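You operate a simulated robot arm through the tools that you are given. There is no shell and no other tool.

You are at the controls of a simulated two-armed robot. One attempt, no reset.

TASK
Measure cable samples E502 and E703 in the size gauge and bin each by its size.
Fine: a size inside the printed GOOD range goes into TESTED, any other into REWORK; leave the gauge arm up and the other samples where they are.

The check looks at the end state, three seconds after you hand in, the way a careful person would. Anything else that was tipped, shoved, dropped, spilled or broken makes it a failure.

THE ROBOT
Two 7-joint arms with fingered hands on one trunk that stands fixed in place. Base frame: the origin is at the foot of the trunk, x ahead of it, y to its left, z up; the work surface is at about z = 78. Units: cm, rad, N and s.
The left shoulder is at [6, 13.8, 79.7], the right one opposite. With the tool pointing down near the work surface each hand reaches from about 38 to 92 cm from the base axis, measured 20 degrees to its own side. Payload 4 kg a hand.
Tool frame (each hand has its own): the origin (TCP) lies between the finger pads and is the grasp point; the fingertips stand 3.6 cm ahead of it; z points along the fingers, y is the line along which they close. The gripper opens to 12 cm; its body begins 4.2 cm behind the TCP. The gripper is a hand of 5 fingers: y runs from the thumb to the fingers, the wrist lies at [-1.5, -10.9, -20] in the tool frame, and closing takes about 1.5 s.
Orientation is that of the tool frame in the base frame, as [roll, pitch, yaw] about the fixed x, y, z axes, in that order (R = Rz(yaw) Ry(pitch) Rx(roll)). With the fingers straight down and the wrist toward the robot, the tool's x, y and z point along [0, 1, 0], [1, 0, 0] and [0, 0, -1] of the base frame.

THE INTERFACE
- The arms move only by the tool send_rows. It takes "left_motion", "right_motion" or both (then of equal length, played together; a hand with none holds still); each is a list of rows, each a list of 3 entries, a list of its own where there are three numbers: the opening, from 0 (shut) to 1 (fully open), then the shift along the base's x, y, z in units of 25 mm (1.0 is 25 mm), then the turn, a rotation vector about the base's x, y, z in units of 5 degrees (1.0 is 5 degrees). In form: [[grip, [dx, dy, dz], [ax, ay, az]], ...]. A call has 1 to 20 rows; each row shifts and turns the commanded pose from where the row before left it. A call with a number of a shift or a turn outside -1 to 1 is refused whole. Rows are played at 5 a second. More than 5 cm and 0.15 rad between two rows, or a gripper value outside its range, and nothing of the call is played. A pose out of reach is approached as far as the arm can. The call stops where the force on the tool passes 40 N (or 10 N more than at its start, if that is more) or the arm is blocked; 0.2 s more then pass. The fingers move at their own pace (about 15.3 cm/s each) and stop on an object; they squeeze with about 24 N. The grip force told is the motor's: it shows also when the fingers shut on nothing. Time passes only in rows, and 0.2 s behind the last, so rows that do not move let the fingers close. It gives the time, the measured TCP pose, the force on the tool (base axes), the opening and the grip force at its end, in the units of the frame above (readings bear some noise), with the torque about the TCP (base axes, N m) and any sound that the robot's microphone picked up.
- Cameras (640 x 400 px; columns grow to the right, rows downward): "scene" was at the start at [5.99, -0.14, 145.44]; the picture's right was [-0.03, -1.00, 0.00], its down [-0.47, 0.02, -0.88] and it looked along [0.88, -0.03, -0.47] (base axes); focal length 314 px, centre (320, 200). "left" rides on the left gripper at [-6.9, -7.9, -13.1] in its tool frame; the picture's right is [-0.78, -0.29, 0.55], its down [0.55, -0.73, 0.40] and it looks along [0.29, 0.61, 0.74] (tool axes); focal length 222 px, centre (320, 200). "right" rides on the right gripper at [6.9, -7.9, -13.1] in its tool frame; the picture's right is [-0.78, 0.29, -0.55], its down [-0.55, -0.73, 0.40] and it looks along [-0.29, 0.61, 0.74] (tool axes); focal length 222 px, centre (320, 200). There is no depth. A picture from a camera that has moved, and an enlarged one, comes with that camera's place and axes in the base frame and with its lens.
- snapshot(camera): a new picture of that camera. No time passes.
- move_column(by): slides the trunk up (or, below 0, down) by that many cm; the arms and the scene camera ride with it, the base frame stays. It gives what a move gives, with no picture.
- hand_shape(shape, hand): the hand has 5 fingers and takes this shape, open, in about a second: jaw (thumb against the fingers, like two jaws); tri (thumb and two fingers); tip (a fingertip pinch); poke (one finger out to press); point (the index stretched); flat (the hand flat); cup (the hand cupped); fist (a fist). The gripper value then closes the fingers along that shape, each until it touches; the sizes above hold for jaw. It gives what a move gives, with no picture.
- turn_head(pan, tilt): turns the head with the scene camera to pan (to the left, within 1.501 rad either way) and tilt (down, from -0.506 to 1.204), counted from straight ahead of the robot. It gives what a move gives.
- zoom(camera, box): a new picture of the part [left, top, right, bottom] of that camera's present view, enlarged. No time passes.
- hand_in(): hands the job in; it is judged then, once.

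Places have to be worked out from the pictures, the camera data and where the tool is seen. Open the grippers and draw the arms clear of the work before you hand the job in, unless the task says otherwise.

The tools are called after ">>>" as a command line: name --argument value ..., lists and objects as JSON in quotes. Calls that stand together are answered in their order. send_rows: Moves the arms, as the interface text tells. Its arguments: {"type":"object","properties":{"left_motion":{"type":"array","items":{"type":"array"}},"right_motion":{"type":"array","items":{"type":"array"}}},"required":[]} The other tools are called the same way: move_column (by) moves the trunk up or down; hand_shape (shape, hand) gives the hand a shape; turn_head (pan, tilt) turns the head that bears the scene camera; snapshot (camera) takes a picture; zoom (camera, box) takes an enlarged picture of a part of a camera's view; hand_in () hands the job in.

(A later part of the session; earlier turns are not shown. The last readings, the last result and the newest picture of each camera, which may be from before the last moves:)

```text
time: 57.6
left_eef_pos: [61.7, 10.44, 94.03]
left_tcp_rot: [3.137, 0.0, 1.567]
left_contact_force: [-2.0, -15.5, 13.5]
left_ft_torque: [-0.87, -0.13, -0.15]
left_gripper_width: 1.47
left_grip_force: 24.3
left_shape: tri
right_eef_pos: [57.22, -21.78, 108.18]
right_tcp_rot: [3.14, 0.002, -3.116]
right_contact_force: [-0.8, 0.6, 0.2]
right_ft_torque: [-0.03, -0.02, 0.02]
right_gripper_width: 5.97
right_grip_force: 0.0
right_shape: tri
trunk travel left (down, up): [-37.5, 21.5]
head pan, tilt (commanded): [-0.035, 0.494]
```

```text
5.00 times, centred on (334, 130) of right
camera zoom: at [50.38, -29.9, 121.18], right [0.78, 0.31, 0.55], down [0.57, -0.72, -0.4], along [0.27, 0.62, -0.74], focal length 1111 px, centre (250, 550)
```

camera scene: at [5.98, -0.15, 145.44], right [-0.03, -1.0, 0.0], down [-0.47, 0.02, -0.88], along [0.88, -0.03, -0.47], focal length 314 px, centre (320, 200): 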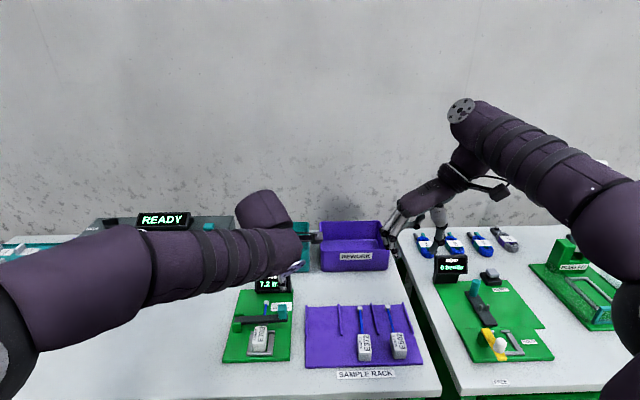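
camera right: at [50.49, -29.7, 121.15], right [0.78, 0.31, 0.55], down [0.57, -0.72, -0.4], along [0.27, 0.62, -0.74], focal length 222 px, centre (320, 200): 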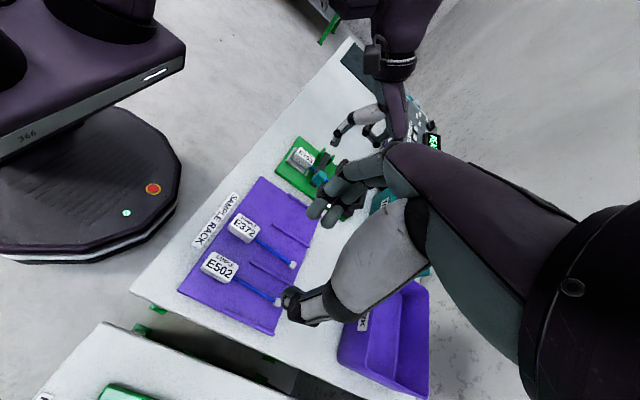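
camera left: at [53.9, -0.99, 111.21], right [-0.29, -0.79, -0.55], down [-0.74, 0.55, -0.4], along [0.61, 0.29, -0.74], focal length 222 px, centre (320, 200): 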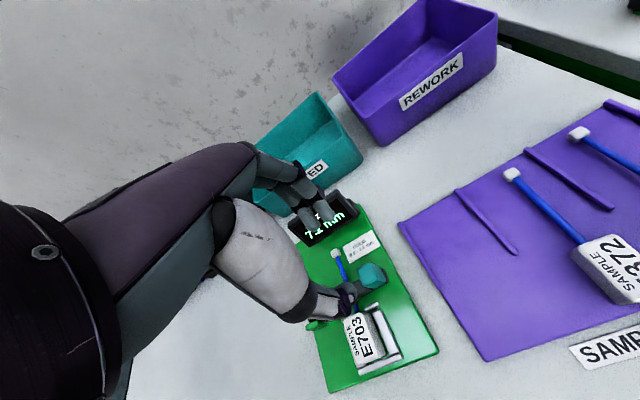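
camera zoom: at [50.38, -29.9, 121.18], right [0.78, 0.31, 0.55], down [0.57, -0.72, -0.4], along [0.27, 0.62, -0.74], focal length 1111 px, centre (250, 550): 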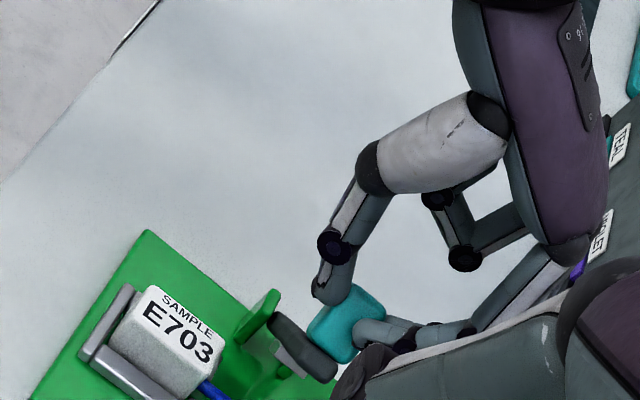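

The hand is pushed outward by about 20 N, so I step outward a little before continuing.

>>> send_rows --left_motion '[[0, [0, -0.05, 0.1], [0, 0, 0]], [0, [0, 0.1, 0.12], [0, 0, 0]], [0, [0, 0.19, 0.11], [0, 0, 0]], [0, [0, 0.2, 0.1], [0, 0, 0]], [0, [0, 0, 0], [0, 0, 0]]]'

>>> zoom --camera "right" --box '[270, 90, 398, 170]'

>>> zoom --camera "left" --box '[240, 180, 400, 280]'

```text
time: 58.8
left_eef_pos: [61.51, 11.55, 94.88]
left_tcp_rot: [3.139, 0.003, 1.567]
left_contact_force: [3.1, -15.7, 17.6]
left_ft_torque: [-0.86, -0.35, -0.13]
left_gripper_width: 1.5
left_grip_force: 23.3
left_shape: tri
right_eef_pos: [57.18, -21.76, 108.15]
right_tcp_rot: [3.14, 0.001, -3.116]
right_contact_force: [0.7, -1.5, 0.8]
right_ft_torque: [0.0, 0.0, -0.02]
right_gripper_width: 5.98
right_grip_force: 0.1
right_shape: tri
trunk travel left (down, up): [-37.5, 21.5]
head pan, tilt (commanded): [-0.035, 0.494]
```

```text
5.00 times, centred on (334, 130) of right
camera zoom: at [50.41, -29.86, 121.16], right [0.78, 0.31, 0.55], down [0.57, -0.72, -0.4], along [0.27, 0.62, -0.74], focal length 1111 px, centre (250, 550)
```

zoom: 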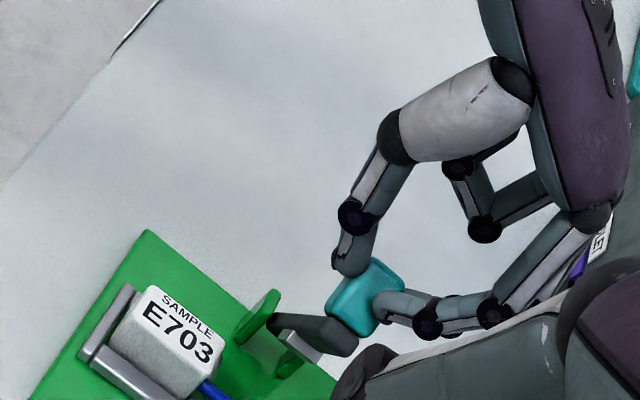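

```text
4.00 times, centred on (320, 230) of left
camera zoom: at [53.69, 4.61, 108.03], right [-0.29, -0.78, -0.55], down [-0.73, 0.55, -0.4], along [0.62, 0.28, -0.73], focal length 888 px, centre (320, 80)
```

zoom: 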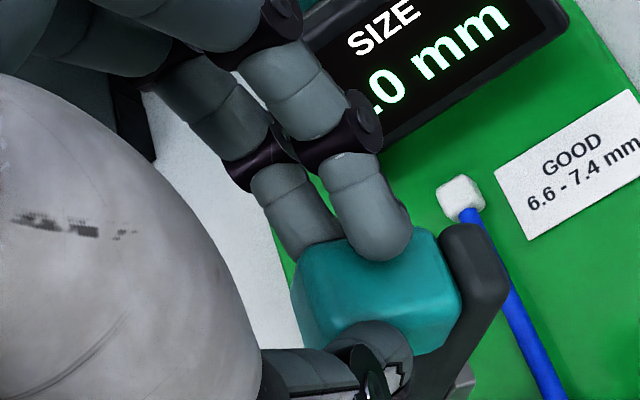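

Radial push persists (about 23 N outward), so I step 4 mm outward first and re-read the force.

>>> send_rows --left_motion '[[0, [0, -0.08, 0.14], [0, 0, 0]], [0, [0, 0, 0], [0, 0, 0]]]'

```text
time: 59.4
left_eef_pos: [61.48, 11.7, 95.1]
left_tcp_rot: [-3.139, -0.002, 1.572]
left_contact_force: [4.5, -8.7, 8.4]
left_ft_torque: [-0.61, -0.33, -0.09]
left_gripper_width: 1.42
left_grip_force: 23.4
left_shape: tri
right_eef_pos: [57.17, -21.61, 108.19]
right_tcp_rot: [3.141, 0.0, -3.115]
right_contact_force: [0.5, -0.2, -0.8]
right_ft_torque: [0.0, -0.04, 0.02]
right_gripper_width: 5.96
right_grip_force: 0.1
right_shape: tri
trunk travel left (down, up): [-37.5, 21.5]
head pan, tilt (commanded): [-0.035, 0.494]
```

Better. I continue with a slight outward bias.

>>> send_rows --left_motion '[[0, [0.01, 0.15, 0.15], [0, 0, 0]], [0, [0.01, 0.17, 0.13], [0, 0, 0]], [0, [0.0, 0.18, 0.11], [0, 0, 0]], [0, [0, 0, 0], [0, 0, 0]]]'

>>> zoom --camera "right" --box '[270, 90, 398, 170]'

```text
time: 60.4
left_eef_pos: [61.57, 13.03, 95.84]
left_tcp_rot: [-3.136, -0.002, 1.575]
left_contact_force: [-6.0, 1.7, -8.9]
left_ft_torque: [-0.2, 0.07, -0.01]
left_gripper_width: 1.28
left_grip_force: 23.9
left_shape: tri
right_eef_pos: [57.15, -21.59, 107.99]
right_tcp_rot: [3.141, 0.0, -3.115]
right_contact_force: [0.9, 0.2, -0.3]
right_ft_torque: [0.0, -0.01, -0.04]
right_gripper_width: 6.0
right_grip_force: 0.0
right_shape: tri
trunk travel left (down, up): [-37.5, 21.5]
head pan, tilt (commanded): [-0.035, 0.494]
```

```text
5.00 times, centred on (334, 130) of right
camera zoom: at [50.5, -29.65, 121.14], right [0.78, 0.31, 0.55], down [0.57, -0.72, -0.4], along [0.27, 0.62, -0.74], focal length 1111 px, centre (250, 550)
```

zoom: 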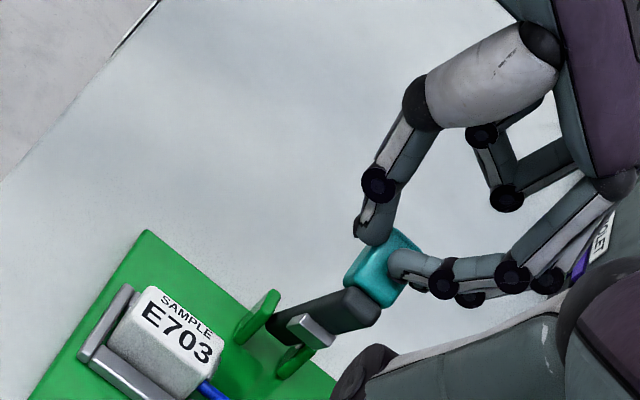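

The pinch has crept toward the knob's outer end (width 1.3), so I bias the next steps inward to seat it deeper while going on.

>>> send_rows --left_motion '[[0, [-0.01, 0.18, -0.06], [0, 0, 0]], [0, [0, 0.19, -0.02], [0, 0, 0]], [0, [0, 0.19, 0.02], [0, 0, 0]], [0, [0, 0, 0], [0, 0, 0]]]'

>>> zoom --camera "right" --box '[290, 90, 418, 170]'

>>> zoom --camera "left" --box '[240, 180, 400, 280]'

```text
time: 61.4
left_eef_pos: [61.67, 13.99, 96.22]
left_tcp_rot: [3.138, 0.002, 1.569]
left_contact_force: [-7.8, -6.1, 8.2]
left_ft_torque: [-0.41, 0.15, 0.04]
left_gripper_width: 1.34
left_grip_force: 24.2
left_shape: tri
right_eef_pos: [57.16, -21.72, 108.06]
right_tcp_rot: [-3.141, 0.001, -3.116]
right_contact_force: [-0.1, -0.4, 0.5]
right_ft_torque: [0.02, -0.03, 0.0]
right_gripper_width: 5.98
right_grip_force: 0.2
right_shape: tri
trunk travel left (down, up): [-37.5, 21.5]
head pan, tilt (commanded): [-0.035, 0.494]
```

```text
5.00 times, centred on (354, 130) of right
camera zoom: at [50.37, -29.78, 121.2], right [0.78, 0.31, 0.55], down [0.57, -0.72, -0.4], along [0.27, 0.62, -0.74], focal length 1111 px, centre (150, 550)
```

zoom: 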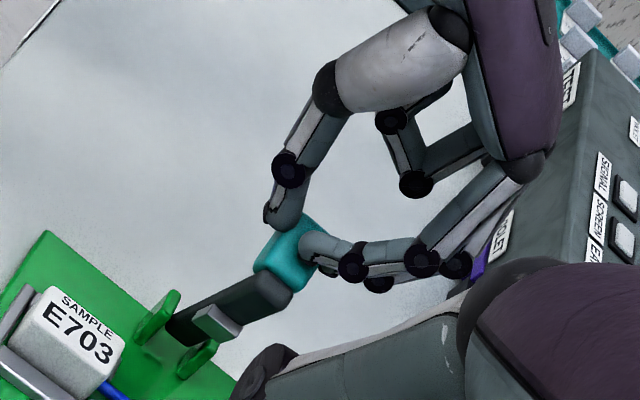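

```text
4.00 times, centred on (320, 230) of left
camera zoom: at [53.77, 7.06, 109.29], right [-0.29, -0.78, -0.55], down [-0.73, 0.55, -0.4], along [0.62, 0.28, -0.73], focal length 888 px, centre (320, 80)
```

zoom: 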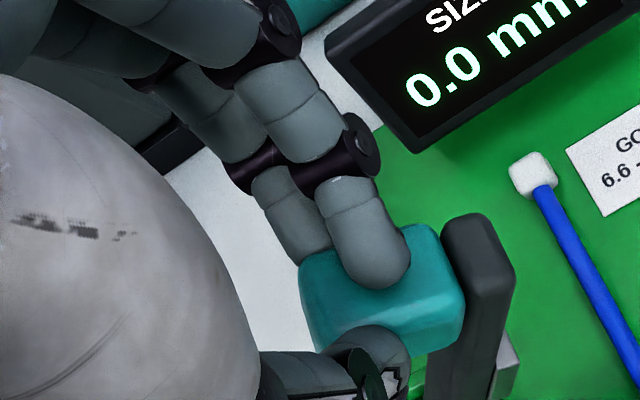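

Held well; the arm is more than halfway up. I continue leftward, nearly level.

>>> send_rows --left_motion '[[0, [-0.02, 0.19, 0.02], [0, 0, 0]], [0, [0, 0.2, 0.02], [0, 0, 0]], [0, [0, 0.2, 0.02], [0, 0, 0]], [0, [0, 0.2, 0.01], [0, 0, 0]], [0, [0, 0, 0], [0, 0, 0]]]'

>>> zoom --camera "right" --box '[290, 80, 418, 160]'

>>> zoom --camera "scene" --box '[190, 260, 318, 340]'

```text
time: 62.6
left_eef_pos: [61.74, 16.03, 96.51]
left_tcp_rot: [3.134, 0.001, 1.569]
left_contact_force: [1.8, -8.4, 35.0]
left_ft_torque: [-0.44, -0.02, 0.0]
left_gripper_width: 1.47
left_grip_force: 23.6
left_shape: tri
right_eef_pos: [57.05, -21.67, 108.08]
right_tcp_rot: [3.14, 0.002, -3.116]
right_contact_force: [0.5, 0.3, 0.1]
right_ft_torque: [0.03, -0.01, -0.03]
right_gripper_width: 5.98
right_grip_force: 0.3
right_shape: tri
trunk travel left (down, up): [-37.5, 21.5]
head pan, tilt (commanded): [-0.035, 0.494]
```

```text
5.00 times, centred on (354, 120) of right
camera zoom: at [50.3, -29.84, 121.23], right [0.78, 0.31, 0.55], down [0.57, -0.72, -0.4], along [0.27, 0.62, -0.74], focal length 1111 px, centre (150, 600)
```

zoom: 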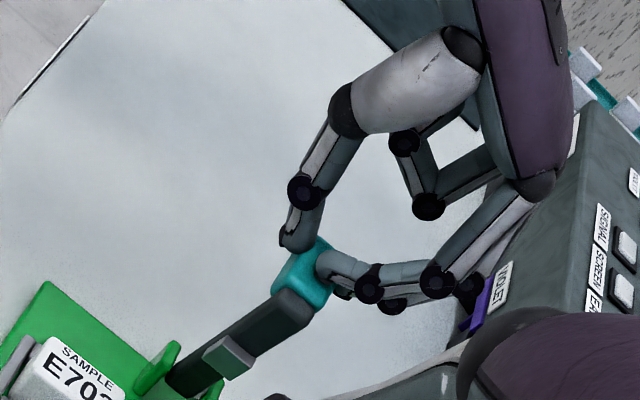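

```text
5.00 times, centred on (254, 300) of scene
camera zoom: at [5.76, -0.31, 145.48], right [-0.03, -1.0, 0.0], down [-0.47, 0.02, -0.88], along [0.88, -0.03, -0.47], focal length 1570 px, centre (650, -300)
```

zoom: 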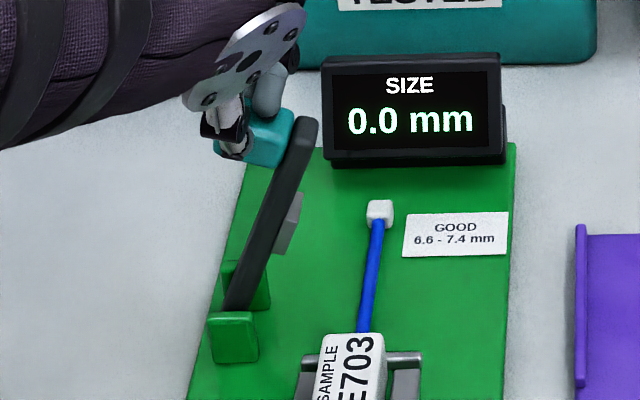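

The arm is near 25 degrees from upright, but I'm pressing down on it with 35 N; I rise 4 mm to relieve that.

>>> send_rows --left_motion '[[0, [0, 0, 0.12], [0, 0, 0]], [0, [0, 0, 0.05], [0, 0, 0]], [0, [0, 0, 0], [0, 0, 0]]]'

```text
time: 63.4
left_eef_pos: [61.53, 16.24, 96.55]
left_tcp_rot: [3.14, -0.001, 1.571]
left_contact_force: [4.2, -5.5, 20.6]
left_ft_torque: [-0.3, -0.04, 0.01]
left_gripper_width: 1.49
left_grip_force: 23.8
left_shape: tri
right_eef_pos: [57.24, -21.65, 108.22]
right_tcp_rot: [3.14, 0.001, -3.114]
right_contact_force: [-0.5, -0.1, 0.2]
right_ft_torque: [0.04, 0.03, 0.03]
right_gripper_width: 5.96
right_grip_force: 0.1
right_shape: tri
trunk travel left (down, up): [-37.5, 21.5]
head pan, tilt (commanded): [-0.035, 0.494]
```

I rise a bit more and keep moving left toward upright.

>>> send_rows --left_motion '[[0, [0.02, 0.05, 0.1], [0, 0, 0]], [0, [0.02, 0.18, 0.07], [0, 0, 0]], [0, [0, 0.2, 0.05], [0, 0, 0]], [0, [0, 0.2, 0.02], [0, 0, 0]], [0, [0, 0, 0], [0, 0, 0]]]'

>>> zoom --camera "scene" --box '[190, 260, 318, 340]'

```text
time: 64.6
left_eef_pos: [61.58, 17.9, 96.87]
left_tcp_rot: [-3.136, -0.001, 1.574]
left_contact_force: [-8.5, -1.1, -8.5]
left_ft_torque: [-0.22, 0.25, -0.07]
left_gripper_width: 1.3
left_grip_force: 24.2
left_shape: tri
right_eef_pos: [57.22, -21.54, 108.09]
right_tcp_rot: [3.141, 0.0, -3.116]
right_contact_force: [0.3, 0.3, 1.0]
right_ft_torque: [0.01, 0.0, 0.0]
right_gripper_width: 5.99
right_grip_force: 0.0
right_shape: tri
trunk travel left (down, up): [-37.5, 21.5]
head pan, tilt (commanded): [-0.035, 0.494]
```

```text
5.00 times, centred on (254, 300) of scene
camera zoom: at [5.96, -0.14, 145.42], right [-0.03, -1.0, 0.0], down [-0.47, 0.02, -0.88], along [0.88, -0.03, -0.47], focal length 1570 px, centre (650, -300)
```

zoom: 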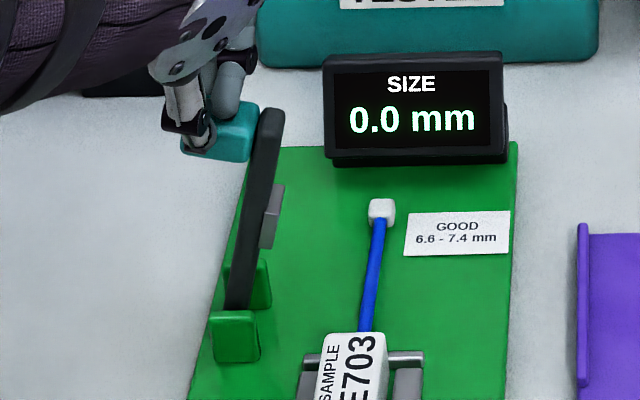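

The arm leans about 12 degrees to the right still, and I'm pulling up slightly; I continue left, gently lowering.

>>> send_rows --left_motion '[[0, [-0.03, 0.2, -0.05], [0, 0, 0]], [0, [0, 0.2, -0.03], [0, 0, 0]], [0, [0, 0.2, -0.03], [0, 0, 0]], [0, [0, 0.2, -0.04], [0, 0, 0]], [0, [0, 0, 0], [0, 0, 0]]]'

>>> zoom --camera "scene" --box '[190, 260, 318, 340]'

```text
time: 65.8
left_eef_pos: [61.62, 19.97, 96.87]
left_tcp_rot: [3.139, 0.0, 1.572]
left_contact_force: [-8.9, -1.4, 0.9]
left_ft_torque: [-0.23, 0.29, -0.11]
left_gripper_width: 1.32
left_grip_force: 23.7
left_shape: tri
right_eef_pos: [57.28, -21.58, 108.13]
right_tcp_rot: [-3.141, 0.001, -3.114]
right_contact_force: [-0.1, -0.4, 0.6]
right_ft_torque: [-0.01, 0.01, 0.01]
right_gripper_width: 6.01
right_grip_force: 0.1
right_shape: tri
trunk travel left (down, up): [-37.5, 21.5]
head pan, tilt (commanded): [-0.035, 0.494]
```

```text
5.00 times, centred on (254, 300) of scene
camera zoom: at [5.9, -0.17, 145.45], right [-0.03, -1.0, 0.0], down [-0.47, 0.02, -0.88], along [0.88, -0.03, -0.47], focal length 1570 px, centre (650, -300)
```

zoom: 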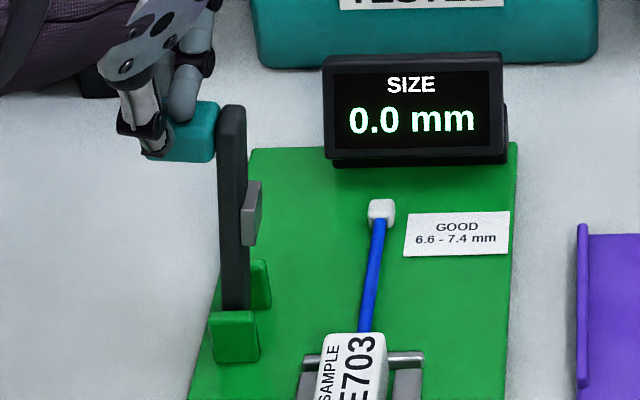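

Nearly upright. I keep going to bring it over to its leftward rest.

>>> send_rows --left_motion '[[0, [-0.02, 0.2, -0.05], [0, 0, 0]], [0, [0, 0.2, -0.05], [0, 0, 0]], [0, [0, 0.2, -0.06], [0, 0, 0]], [0, [0, 0.2, -0.06], [0, 0, 0]], [0, [0, 0, 0], [0, 0, 0]]]'

>>> zoom --camera "scene" --box '[190, 260, 318, 340]'

```text
time: 67.0
left_eef_pos: [61.61, 21.76, 96.39]
left_tcp_rot: [3.138, -0.001, 1.571]
left_contact_force: [-2.3, 0.3, 7.3]
left_ft_torque: [-0.35, 0.19, -0.05]
left_gripper_width: 1.33
left_grip_force: 24.0
left_shape: tri
right_eef_pos: [57.21, -21.69, 108.18]
right_tcp_rot: [-3.141, -0.001, -3.116]
right_contact_force: [-0.4, 0.1, 0.5]
right_ft_torque: [-0.01, 0.0, -0.03]
right_gripper_width: 5.98
right_grip_force: 0.1
right_shape: tri
trunk travel left (down, up): [-37.5, 21.5]
head pan, tilt (commanded): [-0.035, 0.494]
```

```text
5.00 times, centred on (254, 300) of scene
camera zoom: at [5.91, -0.17, 145.45], right [-0.03, -1.0, 0.0], down [-0.47, 0.02, -0.88], along [0.88, -0.03, -0.47], focal length 1570 px, centre (650, -300)
```

zoom: 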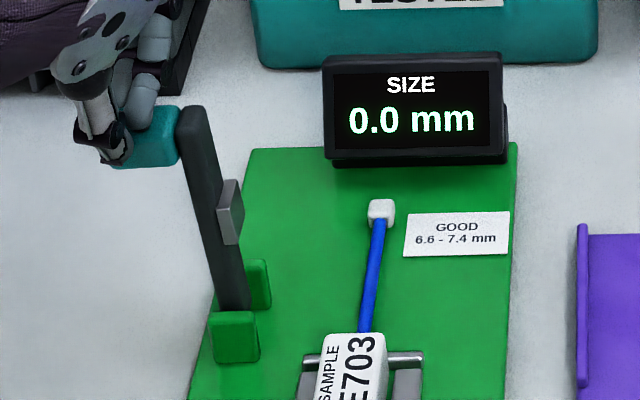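

Past upright now; a few more millimetres to its stop.

>>> send_rows --left_motion '[[0, [0, 0.2, -0.04], [0, 0, 0]], [0, [0, 0.18, -0.05], [0, 0, 0]], [0, [0, 0, 0], [0, 0, 0]]]'

>>> zoom --camera "scene" --box '[190, 260, 318, 340]'

```text
time: 67.8
left_eef_pos: [61.44, 22.86, 96.11]
left_tcp_rot: [3.139, 0.0, 1.571]
left_contact_force: [0.1, 1.0, 7.5]
left_ft_torque: [-0.33, 0.14, -0.09]
left_gripper_width: 1.3
left_grip_force: 24.4
left_shape: tri
right_eef_pos: [57.22, -21.58, 108.03]
right_tcp_rot: [-3.141, -0.001, -3.115]
right_contact_force: [0.1, 0.2, -0.3]
right_ft_torque: [0.06, 0.01, 0.0]
right_gripper_width: 5.99
right_grip_force: 0.1
right_shape: tri
trunk travel left (down, up): [-37.5, 21.5]
head pan, tilt (commanded): [-0.035, 0.494]
```

```text
5.00 times, centred on (254, 300) of scene
camera zoom: at [5.94, -0.17, 145.45], right [-0.03, -1.0, 0.0], down [-0.47, 0.02, -0.88], along [0.88, -0.03, -0.47], focal length 1570 px, centre (650, -300)
```

zoom: 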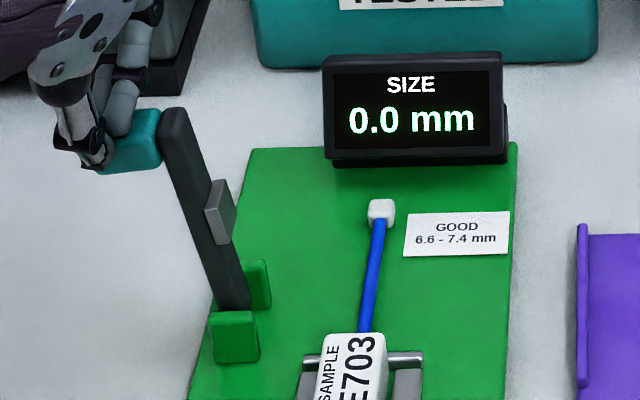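

The arm leans left about as at the start. I open the hand and lift it off, then check that the arm stays.

>>> send_rows --left_motion '[[0.15, [0, 0, 0.03], [0, 0, 0]], [0.25, [0, 0, 0], [0, 0, 0]], [0.35, [0, 0, 0], [0, 0, 0]], [0.45, [0, 0, 0], [0, 0, 0]], [0.45, [0, 0, 0.4], [0, 0, 0]], [0.45, [0, 0, 0.8], [0, 0, 0]], [0.45, [0, 0, 0.8], [0, 0, 0]], [0.45, [0, 0, 0.8], [0, 0, 0]], [0.45, [0, 0, 0.8], [0, 0, 0]], [0.45, [0, 0.6, 0.6], [0, 0, 0]], [0.45, [0, 0.6, 0.6], [0, 0, 0]]]'

>>> zoom --camera "scene" --box '[190, 260, 318, 340]'

>>> snapshot --camera "scene"

>>> snapshot --camera "left"

```text
time: 70.2
left_eef_pos: [61.62, 25.66, 107.95]
left_tcp_rot: [3.141, -0.001, 1.572]
left_contact_force: [0.3, 0.2, 0.1]
left_ft_torque: [0.01, -0.01, 0.0]
left_gripper_width: 5.39
left_grip_force: 0.1
left_shape: tri
right_eef_pos: [57.25, -21.61, 108.18]
right_tcp_rot: [-3.141, 0.001, -3.115]
right_contact_force: [-0.2, 0.3, -0.7]
right_ft_torque: [-0.04, 0.0, -0.03]
right_gripper_width: 6.01
right_grip_force: 0.1
right_shape: tri
trunk travel left (down, up): [-37.5, 21.5]
head pan, tilt (commanded): [-0.035, 0.494]
```

```text
5.00 times, centred on (254, 300) of scene
camera zoom: at [5.99, -0.13, 145.44], right [-0.03, -1.0, 0.0], down [-0.47, 0.02, -0.88], along [0.88, -0.03, -0.47], focal length 1570 px, centre (650, -300)
```

zoom: 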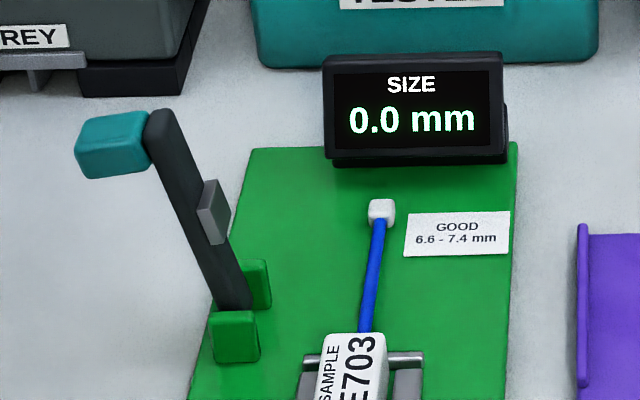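

```text
taken
camera scene: at [5.99, -0.13, 145.44], right [-0.03, -1.0, 0.0], down [-0.47, 0.02, -0.88], along [0.88, -0.03, -0.47], focal length 314 px, centre (320, 200)
```

scene: 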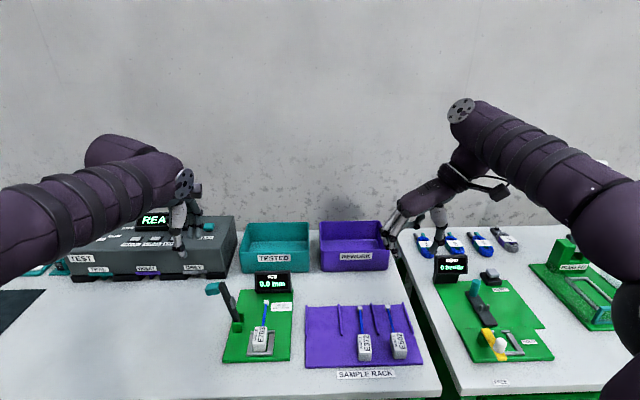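

```text
taken
camera left: at [53.75, 18.73, 121.09], right [-0.29, -0.79, -0.55], down [-0.74, 0.55, -0.4], along [0.61, 0.29, -0.74], focal length 222 px, centre (320, 200)
```

left: 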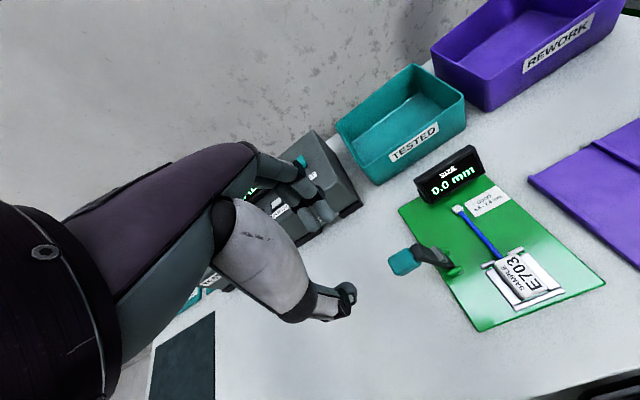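

E703's arm step is done: the gauge arm is back up at its rest. I draw the left hand back to its start place and measure the handle's seat for picking it up again.

>>> send_rows --left_motion '[[0.45, [-0.3, 0.5, 0.8], [0, 0, 0]], [0.45, [-0.3, 0.5, 0.8], [0, 0, 0]], [0.45, [-0.3, 0.5, 0.8], [0, 0, 0]], [0.45, [-0.3, 0.5, 0.8], [0, 0, 0]], [0.45, [-0.2, 0.5, 0.8], [0, 0, 0]]]'

>>> zoom --camera "scene" --box '[236, 325, 284, 355]'

>>> zoom --camera "left" --box '[400, 170, 560, 270]'

```text
time: 71.4
left_eef_pos: [58.18, 32.07, 117.84]
left_tcp_rot: [3.141, 0.001, 1.572]
left_contact_force: [0.0, -0.2, 0.3]
left_ft_torque: [0.04, -0.02, -0.01]
left_gripper_width: 5.39
left_grip_force: 0.0
left_shape: tri
right_eef_pos: [57.2, -21.64, 108.05]
right_tcp_rot: [3.14, -0.001, -3.117]
right_contact_force: [0.7, -0.2, 0.3]
right_ft_torque: [0.02, -0.05, 0.0]
right_gripper_width: 5.96
right_grip_force: 0.1
right_shape: tri
trunk travel left (down, up): [-37.5, 21.5]
head pan, tilt (commanded): [-0.035, 0.494]
```

```text
13.33 times, centred on (260, 340) of scene
camera zoom: at [5.98, -0.13, 145.44], right [-0.03, -1.0, 0.0], down [-0.47, 0.02, -0.88], along [0.88, -0.03, -0.47], focal length 4188 px, centre (1120, -1667)
```

zoom: 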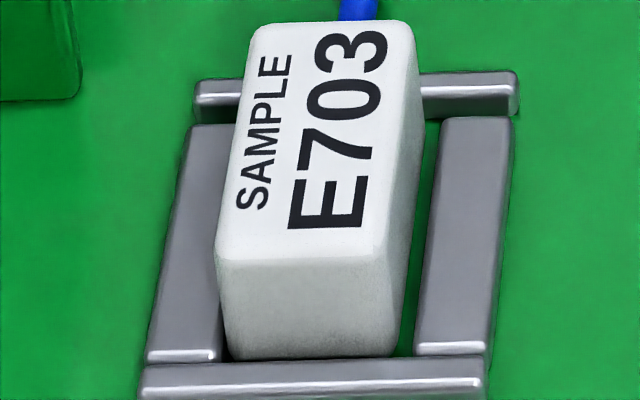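

```text
4.00 times, centred on (480, 220) of left
camera zoom: at [50.25, 24.99, 131.07], right [-0.29, -0.78, -0.55], down [-0.74, 0.55, -0.4], along [0.61, 0.29, -0.74], focal length 888 px, centre (-320, 120)
```

zoom: 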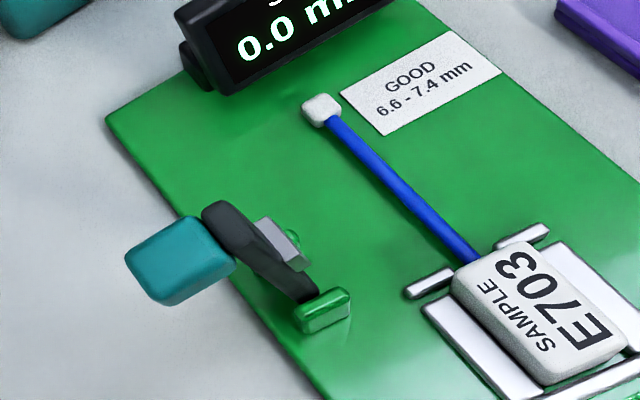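

The handle sits against the nest's left and near sides, centre about [56.9, 12.4]. I bring the right hand back above it.

>>> send_rows --right_motion '[[0.5, [0, 0.795, -0.26], [0, 0, 0]], [0.5, [0, 0.795, -0.26], [0, 0, 0]], [0.5, [0, 0.795, -0.26], [0, 0, 0]], [0.5, [0, 0.795, -0.26], [0, 0, 0]], [0.5, [0, 0.795, -0.26], [0, 0, 0]], [0.5, [0, 0.795, -0.26], [0, 0, 0]], [0.5, [0, 0.795, -0.26], [0, 0, 0]], [0.5, [0, 0.795, -0.26], [0, 0, 0]], [0.5, [0, 0.795, -0.26], [0, 0, 0]], [0.5, [0, 0.795, -0.26], [0, 0, 0]], [0.5, [0, 0.795, -0.26], [0, 0, 0]], [0.5, [0, 0.795, -0.26], [0, 0, 0]], [0.5, [0, 0.795, -0.26], [0, 0, 0]], [0.5, [0, 0.795, -0.26], [0, 0, 0]], [0.5, [0, 0.795, -0.26], [0, 0, 0]], [0.5, [0, 0.795, -0.26], [0, 0, 0]], [0.5, [0, 0.795, -0.26], [0, 0, 0]], [0.5, [0, 0, 0], [0, 0, 0]]]'

>>> send_rows --right_motion '[[0.5, [0, 0, -0.8], [0, 0, 0]], [0.5, [0, 0, -0.8], [0, 0, 0]], [0.5, [0, 0, -0.8], [0, 0, 0]], [0.5, [0, 0, -0.8], [0, 0, 0]], [0.5, [0, 0, -0.8], [0, 0, 0]], [0.5, [0, 0, -0.4], [0, 0, 0]], [0.5, [0, 0, 0], [0, 0, 0]]]'

>>> zoom --camera "scene" --box '[228, 312, 292, 352]'

>>> zoom --camera "right" --box '[220, 180, 380, 280]'

```text
time: 75.2
left_eef_pos: [58.08, 31.98, 118.0]
left_tcp_rot: [-3.141, 0.001, 1.571]
left_contact_force: [0.3, 0.1, 0.0]
left_ft_torque: [0.02, -0.02, 0.0]
left_gripper_width: 5.39
left_grip_force: 0.0
left_shape: tri
right_eef_pos: [57.27, 12.36, 97.01]
right_tcp_rot: [-3.141, 0.0, -3.115]
right_contact_force: [-0.1, 0.8, -0.5]
right_ft_torque: [-0.01, 0.04, -0.01]
right_gripper_width: 5.95
right_grip_force: 0.0
right_shape: tri
trunk travel left (down, up): [-37.5, 21.5]
head pan, tilt (commanded): [-0.035, 0.494]
```

```text
time: 76.8
left_eef_pos: [58.06, 31.95, 117.84]
left_tcp_rot: [3.141, 0.002, 1.57]
left_contact_force: [0.7, -1.1, -0.7]
left_ft_torque: [0.01, -0.03, -0.01]
left_gripper_width: 5.37
left_grip_force: 0.1
left_shape: tri
right_eef_pos: [57.25, 12.27, 85.94]
right_tcp_rot: [-3.141, 0.0, -3.115]
right_contact_force: [-0.1, 0.5, -0.3]
right_ft_torque: [-0.02, 0.0, -0.04]
right_gripper_width: 6.0
right_grip_force: 0.0
right_shape: tri
trunk travel left (down, up): [-37.5, 21.5]
head pan, tilt (commanded): [-0.035, 0.494]
```

```text
10.00 times, centred on (260, 332) of scene
camera zoom: at [5.99, -0.14, 145.44], right [-0.03, -1.0, 0.0], down [-0.47, 0.02, -0.88], along [0.88, -0.03, -0.47], focal length 3141 px, centre (920, -1120)
```

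zoom: 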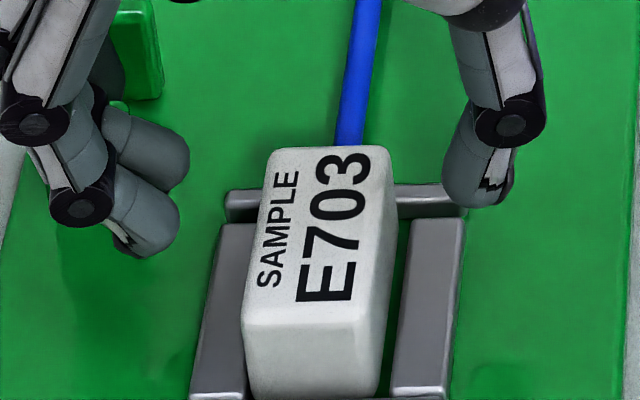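

```text
4.00 times, centred on (300, 230) of right
camera zoom: at [50.44, 4.12, 99.07], right [0.78, 0.31, 0.55], down [0.57, -0.72, -0.4], along [0.27, 0.62, -0.74], focal length 888 px, centre (400, 80)
```

zoom: 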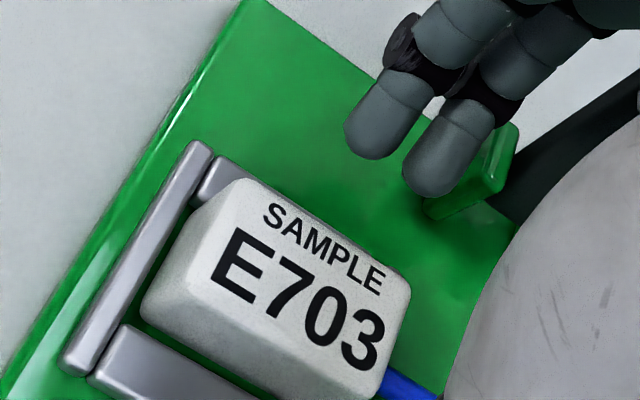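

The fingers straddle the handle; I move 6 mm toward me so they meet its middle, and go down to just above the bars.

>>> send_rows --right_motion '[[0.5, [-0.24, 0, -0.3], [0, 0, 0]], [0.45, [0, 0, -0.3], [0, 0, 0]], [0.45, [0, 0, -0.26], [0, 0, 0]], [0.45, [0, 0, 0], [0, 0, 0]]]'

>>> zoom --camera "scene" --box '[228, 316, 292, 356]'

```text
time: 77.8
left_eef_pos: [58.04, 32.0, 117.87]
left_tcp_rot: [-3.141, 0.0, 1.57]
left_contact_force: [0.6, -0.6, 0.0]
left_ft_torque: [0.01, -0.01, -0.03]
left_gripper_width: 5.38
left_grip_force: 0.0
left_shape: tri
right_eef_pos: [56.59, 12.29, 83.91]
right_tcp_rot: [3.141, 0.001, -3.116]
right_contact_force: [-0.1, 0.1, 0.5]
right_ft_torque: [0.02, 0.0, -0.03]
right_gripper_width: 5.43
right_grip_force: 0.0
right_shape: tri
trunk travel left (down, up): [-37.5, 21.5]
head pan, tilt (commanded): [-0.035, 0.494]
```

```text
10.00 times, centred on (260, 336) of scene
camera zoom: at [5.99, -0.14, 145.44], right [-0.03, -1.0, 0.0], down [-0.47, 0.02, -0.88], along [0.88, -0.03, -0.47], focal length 3141 px, centre (920, -1160)
```

zoom: 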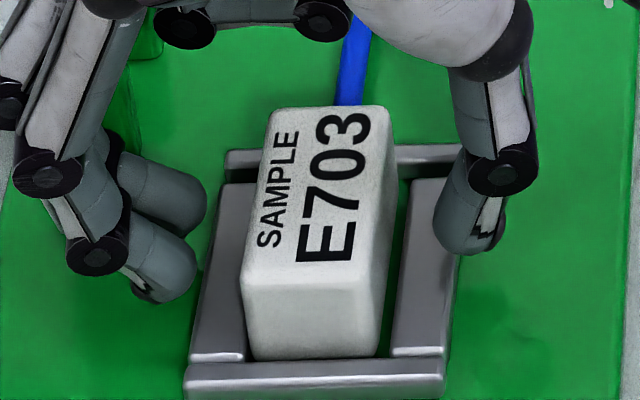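

Good placement. I drop another 1.5 mm and close.

>>> send_rows --right_motion '[[0.4, [0, 0, -0.06], [0, 0, 0]], [0.3, [0, 0, 0], [0, 0, 0]], [0.2, [0, 0, 0], [0, 0, 0]], [0.1, [0, 0, 0], [0, 0, 0]], [0, [0, 0, 0], [0, 0, 0]], [0, [0, 0, 0], [0, 0, 0]], [0, [0, 0, 0], [0, 0, 0]]]'

>>> send_rows --right_motion '[[0, [0, 0, 0.2], [0, 0, 0]], [0, [0, 0, 0.4], [0, 0, 0]], [0, [0, 0, 0.6], [0, 0, 0]], [0, [0, 0, 0.8], [0, 0, 0]], [0, [0, 0, 0.8], [0, 0, 0]], [0, [0, 0, 0], [0, 0, 0]]]'

>>> zoom --camera "scene" --box '[210, 280, 306, 340]'

>>> zoom --camera "right" --box '[220, 180, 380, 280]'

```text
time: 79.4
left_eef_pos: [58.01, 31.99, 117.8]
left_tcp_rot: [-3.142, -0.002, 1.572]
left_contact_force: [-0.2, 1.1, -0.1]
left_ft_torque: [0.0, -0.04, -0.01]
left_gripper_width: 5.41
left_grip_force: 0.1
left_shape: tri
right_eef_pos: [56.64, 12.33, 83.64]
right_tcp_rot: [-3.142, 0.0, -3.115]
right_contact_force: [-0.1, -1.5, -0.6]
right_ft_torque: [-0.06, 0.04, -0.01]
right_gripper_width: 2.46
right_grip_force: 23.7
right_shape: tri
trunk travel left (down, up): [-37.5, 21.5]
head pan, tilt (commanded): [-0.035, 0.494]
```

```text
time: 80.8
left_eef_pos: [58.11, 31.92, 117.83]
left_tcp_rot: [3.141, 0.0, 1.57]
left_contact_force: [-0.5, 0.0, 0.0]
left_ft_torque: [0.03, -0.02, -0.05]
left_gripper_width: 5.37
left_grip_force: 0.1
left_shape: tri
right_eef_pos: [56.58, 12.34, 90.77]
right_tcp_rot: [-3.141, 0.0, -3.117]
right_contact_force: [-0.2, -0.1, -1.1]
right_ft_torque: [-0.02, 0.06, -0.03]
right_gripper_width: 2.45
right_grip_force: 24.2
right_shape: tri
trunk travel left (down, up): [-37.5, 21.5]
head pan, tilt (commanded): [-0.035, 0.494]
```

```text
6.67 times, centred on (258, 310) of scene
camera zoom: at [6.0, -0.14, 145.44], right [-0.03, -1.0, 0.0], down [-0.47, 0.02, -0.88], along [0.88, -0.03, -0.47], focal length 2094 px, centre (733, -533)
```

zoom: 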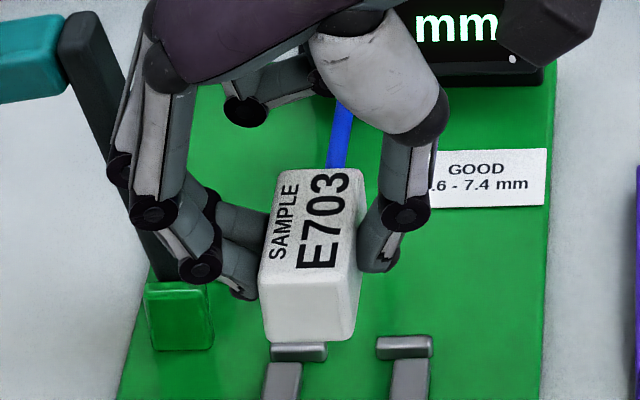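

```text
4.00 times, centred on (300, 230) of right
camera zoom: at [49.91, 4.18, 103.82], right [0.78, 0.31, 0.55], down [0.57, -0.72, -0.4], along [0.27, 0.62, -0.74], focal length 888 px, centre (400, 80)
```

zoom: 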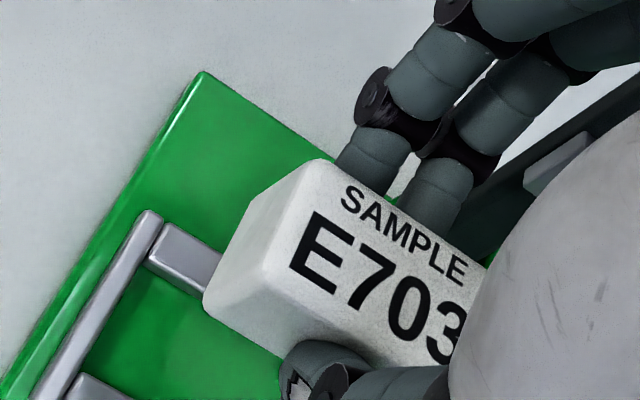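

E703 is back in hand. I raise the trunk 18 cm so the right arm can reach the TESTED bin (about x 83-99, y 0.5-21.7, rim z 86.5) comfortably.

>>> move_column --by 18

>>> snapshot --camera "scene"

```text
time: 82.8
left_eef_pos: [58.18, 32.06, 135.93]
left_tcp_rot: [3.141, 0.0, 1.57]
left_contact_force: [0.2, 0.2, 0.1]
left_ft_torque: [-0.03, -0.04, 0.0]
left_gripper_width: 5.38
left_grip_force: 0.1
left_shape: tri
right_eef_pos: [56.62, 12.28, 108.66]
right_tcp_rot: [3.14, -0.001, -3.117]
right_contact_force: [0.9, -0.3, -1.1]
right_ft_torque: [0.03, 0.03, 0.03]
right_gripper_width: 2.48
right_grip_force: 23.5
right_shape: tri
trunk travel left (down, up): [-55.5, 3.5]
head pan, tilt (commanded): [-0.035, 0.494]
```

```text
taken
camera scene: at [6.02, -0.13, 163.44], right [-0.03, -1.0, 0.0], down [-0.47, 0.02, -0.88], along [0.88, -0.03, -0.47], focal length 314 px, centre (320, 200)
```

scene: 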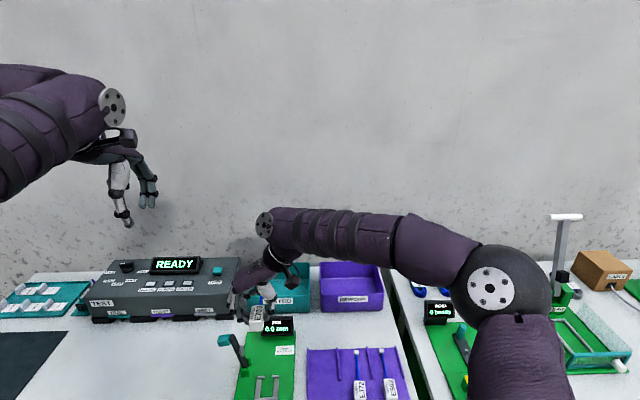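

Now I turn the hand back 90 degrees (cable swinging toward -y) while moving forward, high above everything.

>>> send_rows --right_motion '[[0, [0.3, 0.06, 0], [0, 0, -1]], [0, [0.3, 0.06, 0], [0, 0, -1]], [0, [0.4, 0.06, 0], [0, 0, -1]], [0, [0.4, 0.06, 0], [0, 0, -1]], [0, [0.4, 0.06, 0], [0, 0, -1]], [0, [0.4, 0.06, 0], [0, 0, -1]], [0, [0.4, 0.06, 0], [0, 0, -1]], [0, [0.4, 0.06, 0], [0, 0, -1]], [0, [0.4, 0.06, 0], [0, 0, -1]], [0, [0.4, 0.06, 0], [0, 0, -1]], [0, [0.4, 0.06, 0], [0, 0, -1]], [0, [0.4, 0.06, 0], [0, 0, -1]], [0, [0.4, 0.06, 0], [0, 0, -1]], [0, [0.4, 0.06, 0], [0, 0, -1]], [0, [0.4, 0.06, 0], [0, 0, -1]], [0, [0.4, 0.06, 0], [0, 0, -1]], [0, [0.4, 0.06, 0], [0, 0, -1]], [0, [0.4, 0.06, 0], [0, 0, -1]], [0, [0, 0, 0], [0, 0, -0.3]]]'

>>> snapshot --camera "scene"

>>> snapshot --camera "right"

```text
time: 86.8
left_eef_pos: [58.07, 32.02, 135.96]
left_tcp_rot: [-3.141, 0.001, 1.571]
left_contact_force: [0.7, -0.2, 0.2]
left_ft_torque: [0.01, 0.03, 0.01]
left_gripper_width: 5.37
left_grip_force: 0.0
left_shape: tri
right_eef_pos: [74.08, 14.96, 108.86]
right_tcp_rot: [-3.141, 0.001, 1.567]
right_contact_force: [0.9, 0.4, -0.7]
right_ft_torque: [-0.01, 0.01, -0.01]
right_gripper_width: 2.49
right_grip_force: 24.0
right_shape: tri
trunk travel left (down, up): [-55.5, 3.5]
head pan, tilt (commanded): [-0.035, 0.494]
```

```text
taken
camera scene: at [5.97, -0.14, 163.44], right [-0.03, -1.0, 0.0], down [-0.47, 0.02, -0.88], along [0.88, -0.03, -0.47], focal length 314 px, centre (320, 200)
```

scene: 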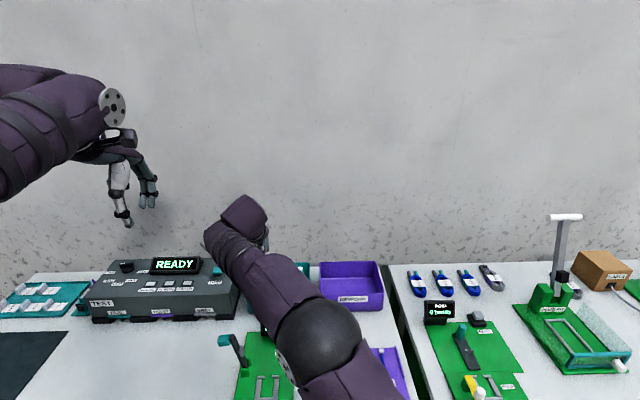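

```text
taken
camera right: at [66.27, 21.92, 121.81], right [0.29, -0.78, 0.55], down [-0.74, -0.55, -0.4], along [0.61, -0.29, -0.74], focal length 222 px, centre (320, 200)
```

right: 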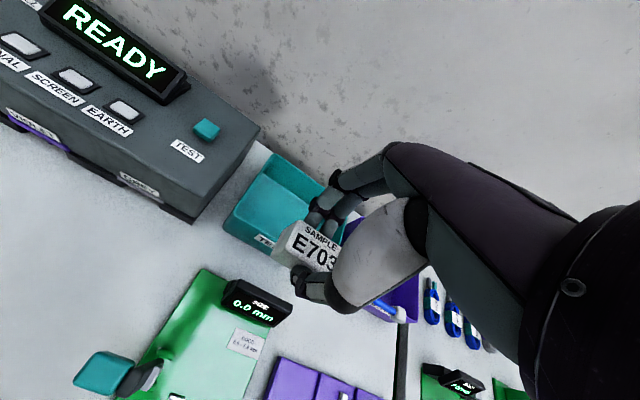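

The cable now points to -y. I tilt the hand 30 degrees forward and move over the TESTED bin, still above the rim.

>>> send_rows --right_motion '[[0, [0.7, 0.02, -0.2], [0, -1, 0]], [0, [0.7, 0.02, -0.2], [0, -1, 0]], [0, [0.7, 0.02, -0.3], [0, -1, 0]], [0, [0.7, 0.02, -0.4], [0, -1, 0]], [0, [0.7, 0.02, -0.4], [0, -1, 0]], [0, [0.7, 0.02, -0.4], [0, -1, 0]], [0, [0.7, 0.02, -0.4], [0, 0, 0]], [0, [0.7, 0.02, -0.4], [0, 0, 0]], [0, [0.7, 0.02, -0.4], [0, 0, 0]], [0, [0.66, 0.02, -0.4], [0, 0, 0]], [0, [0, 0, 0], [0, 0, 0]]]'

>>> snapshot --camera "scene"

>>> snapshot --camera "right"

>>> snapshot --camera "left"

```text
time: 89.2
left_eef_pos: [58.17, 32.01, 135.99]
left_tcp_rot: [-3.141, -0.001, 1.571]
left_contact_force: [-0.2, 0.4, 0.7]
left_ft_torque: [0.0, 0.0, 0.0]
left_gripper_width: 5.37
left_grip_force: 0.0
left_shape: tri
right_eef_pos: [88.97, 15.16, 101.36]
right_tcp_rot: [2.619, 0.0, 1.571]
right_contact_force: [-0.3, -0.8, -1.6]
right_ft_torque: [-0.03, 0.04, -0.02]
right_gripper_width: 2.45
right_grip_force: 24.3
right_shape: tri
right hand out of reach, approached as far as the arm can: row 9, 10
trunk travel left (down, up): [-55.5, 3.5]
head pan, tilt (commanded): [-0.035, 0.494]
```

```text
taken
camera scene: at [5.99, -0.14, 163.44], right [-0.04, -1.0, 0.0], down [-0.47, 0.02, -0.88], along [0.88, -0.03, -0.47], focal length 314 px, centre (320, 200)
```

scene: 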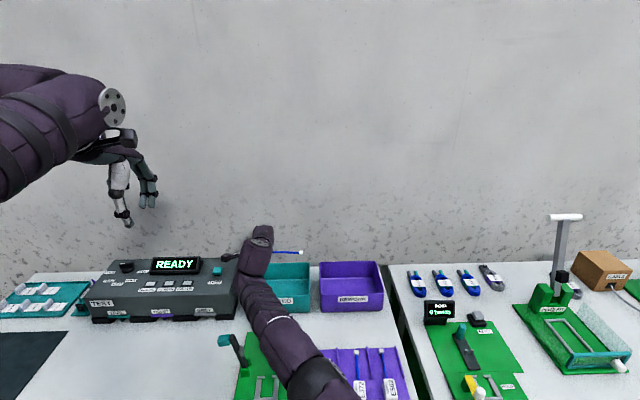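

```text
taken
camera right: at [75.56, 22.19, 108.83], right [-0.02, -0.78, 0.62], down [-0.44, -0.55, -0.71], along [0.9, -0.29, -0.33], focal length 222 px, centre (320, 200)
```

right: 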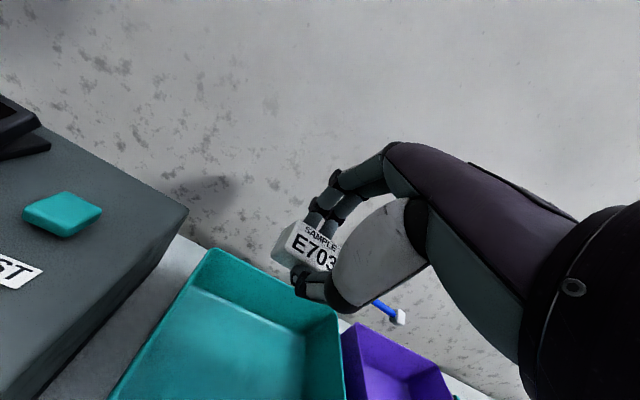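

```text
taken
camera left: at [50.29, 24.96, 149.05], right [-0.29, -0.78, -0.55], down [-0.73, 0.55, -0.4], along [0.61, 0.29, -0.74], focal length 222 px, centre (320, 200)
```

left: 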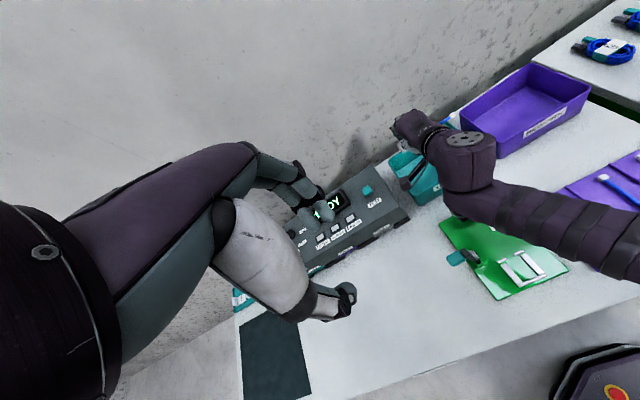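

The arm ran to its reach limit at x 89, which is well inside the bin's depth (84-98). I start lowering in steps, keeping an eye on the pose.

>>> send_rows --right_motion '[[0, [-0.2, 0, -0.6], [0, 0, 0]], [0, [-0.2, 0, -0.6], [0, 0, 0]], [0, [-0.1, 0, -0.6], [0, 0, 0]], [0, [0, 0, 0], [0, 0, 0]]]'

>>> snapshot --camera "right"

>>> zoom --camera "left" --box '[360, 80, 520, 180]'

```text
time: 90.2
left_eef_pos: [58.11, 31.94, 135.86]
left_tcp_rot: [-3.14, 0.0, 1.571]
left_contact_force: [-0.6, -0.5, 0.4]
left_ft_torque: [0.02, 0.01, 0.02]
left_gripper_width: 5.42
left_grip_force: 0.1
left_shape: tri
right_eef_pos: [87.77, 15.26, 96.93]
right_tcp_rot: [2.62, -0.002, 1.572]
right_contact_force: [0.4, 0.6, -0.8]
right_ft_torque: [-0.02, 0.07, 0.01]
right_gripper_width: 2.45
right_grip_force: 24.2
right_shape: tri
trunk travel left (down, up): [-55.5, 3.5]
head pan, tilt (commanded): [-0.035, 0.494]
```

```text
taken
camera right: at [74.34, 22.29, 104.16], right [-0.02, -0.78, 0.62], down [-0.44, -0.55, -0.71], along [0.9, -0.29, -0.33], focal length 222 px, centre (320, 200)
```

right: 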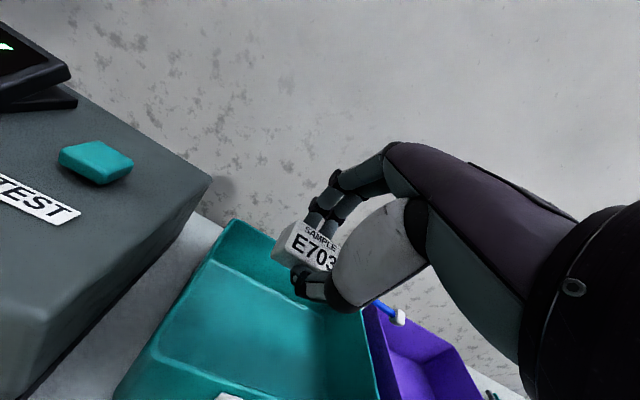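

```text
4.00 times, centred on (440, 130) of left
camera zoom: at [50.29, 24.96, 149.05], right [-0.29, -0.78, -0.55], down [-0.73, 0.55, -0.4], along [0.61, 0.29, -0.74], focal length 888 px, centre (-160, 480)
```

zoom: 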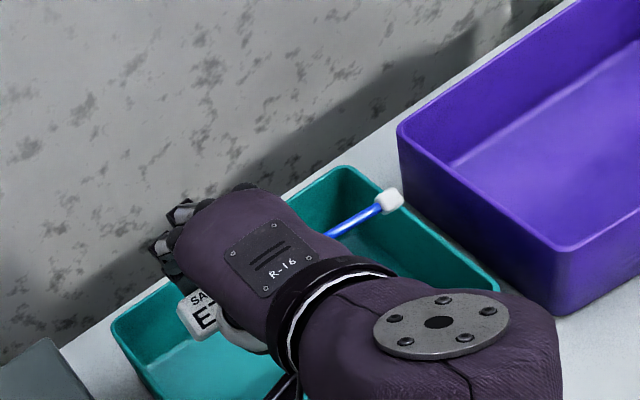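

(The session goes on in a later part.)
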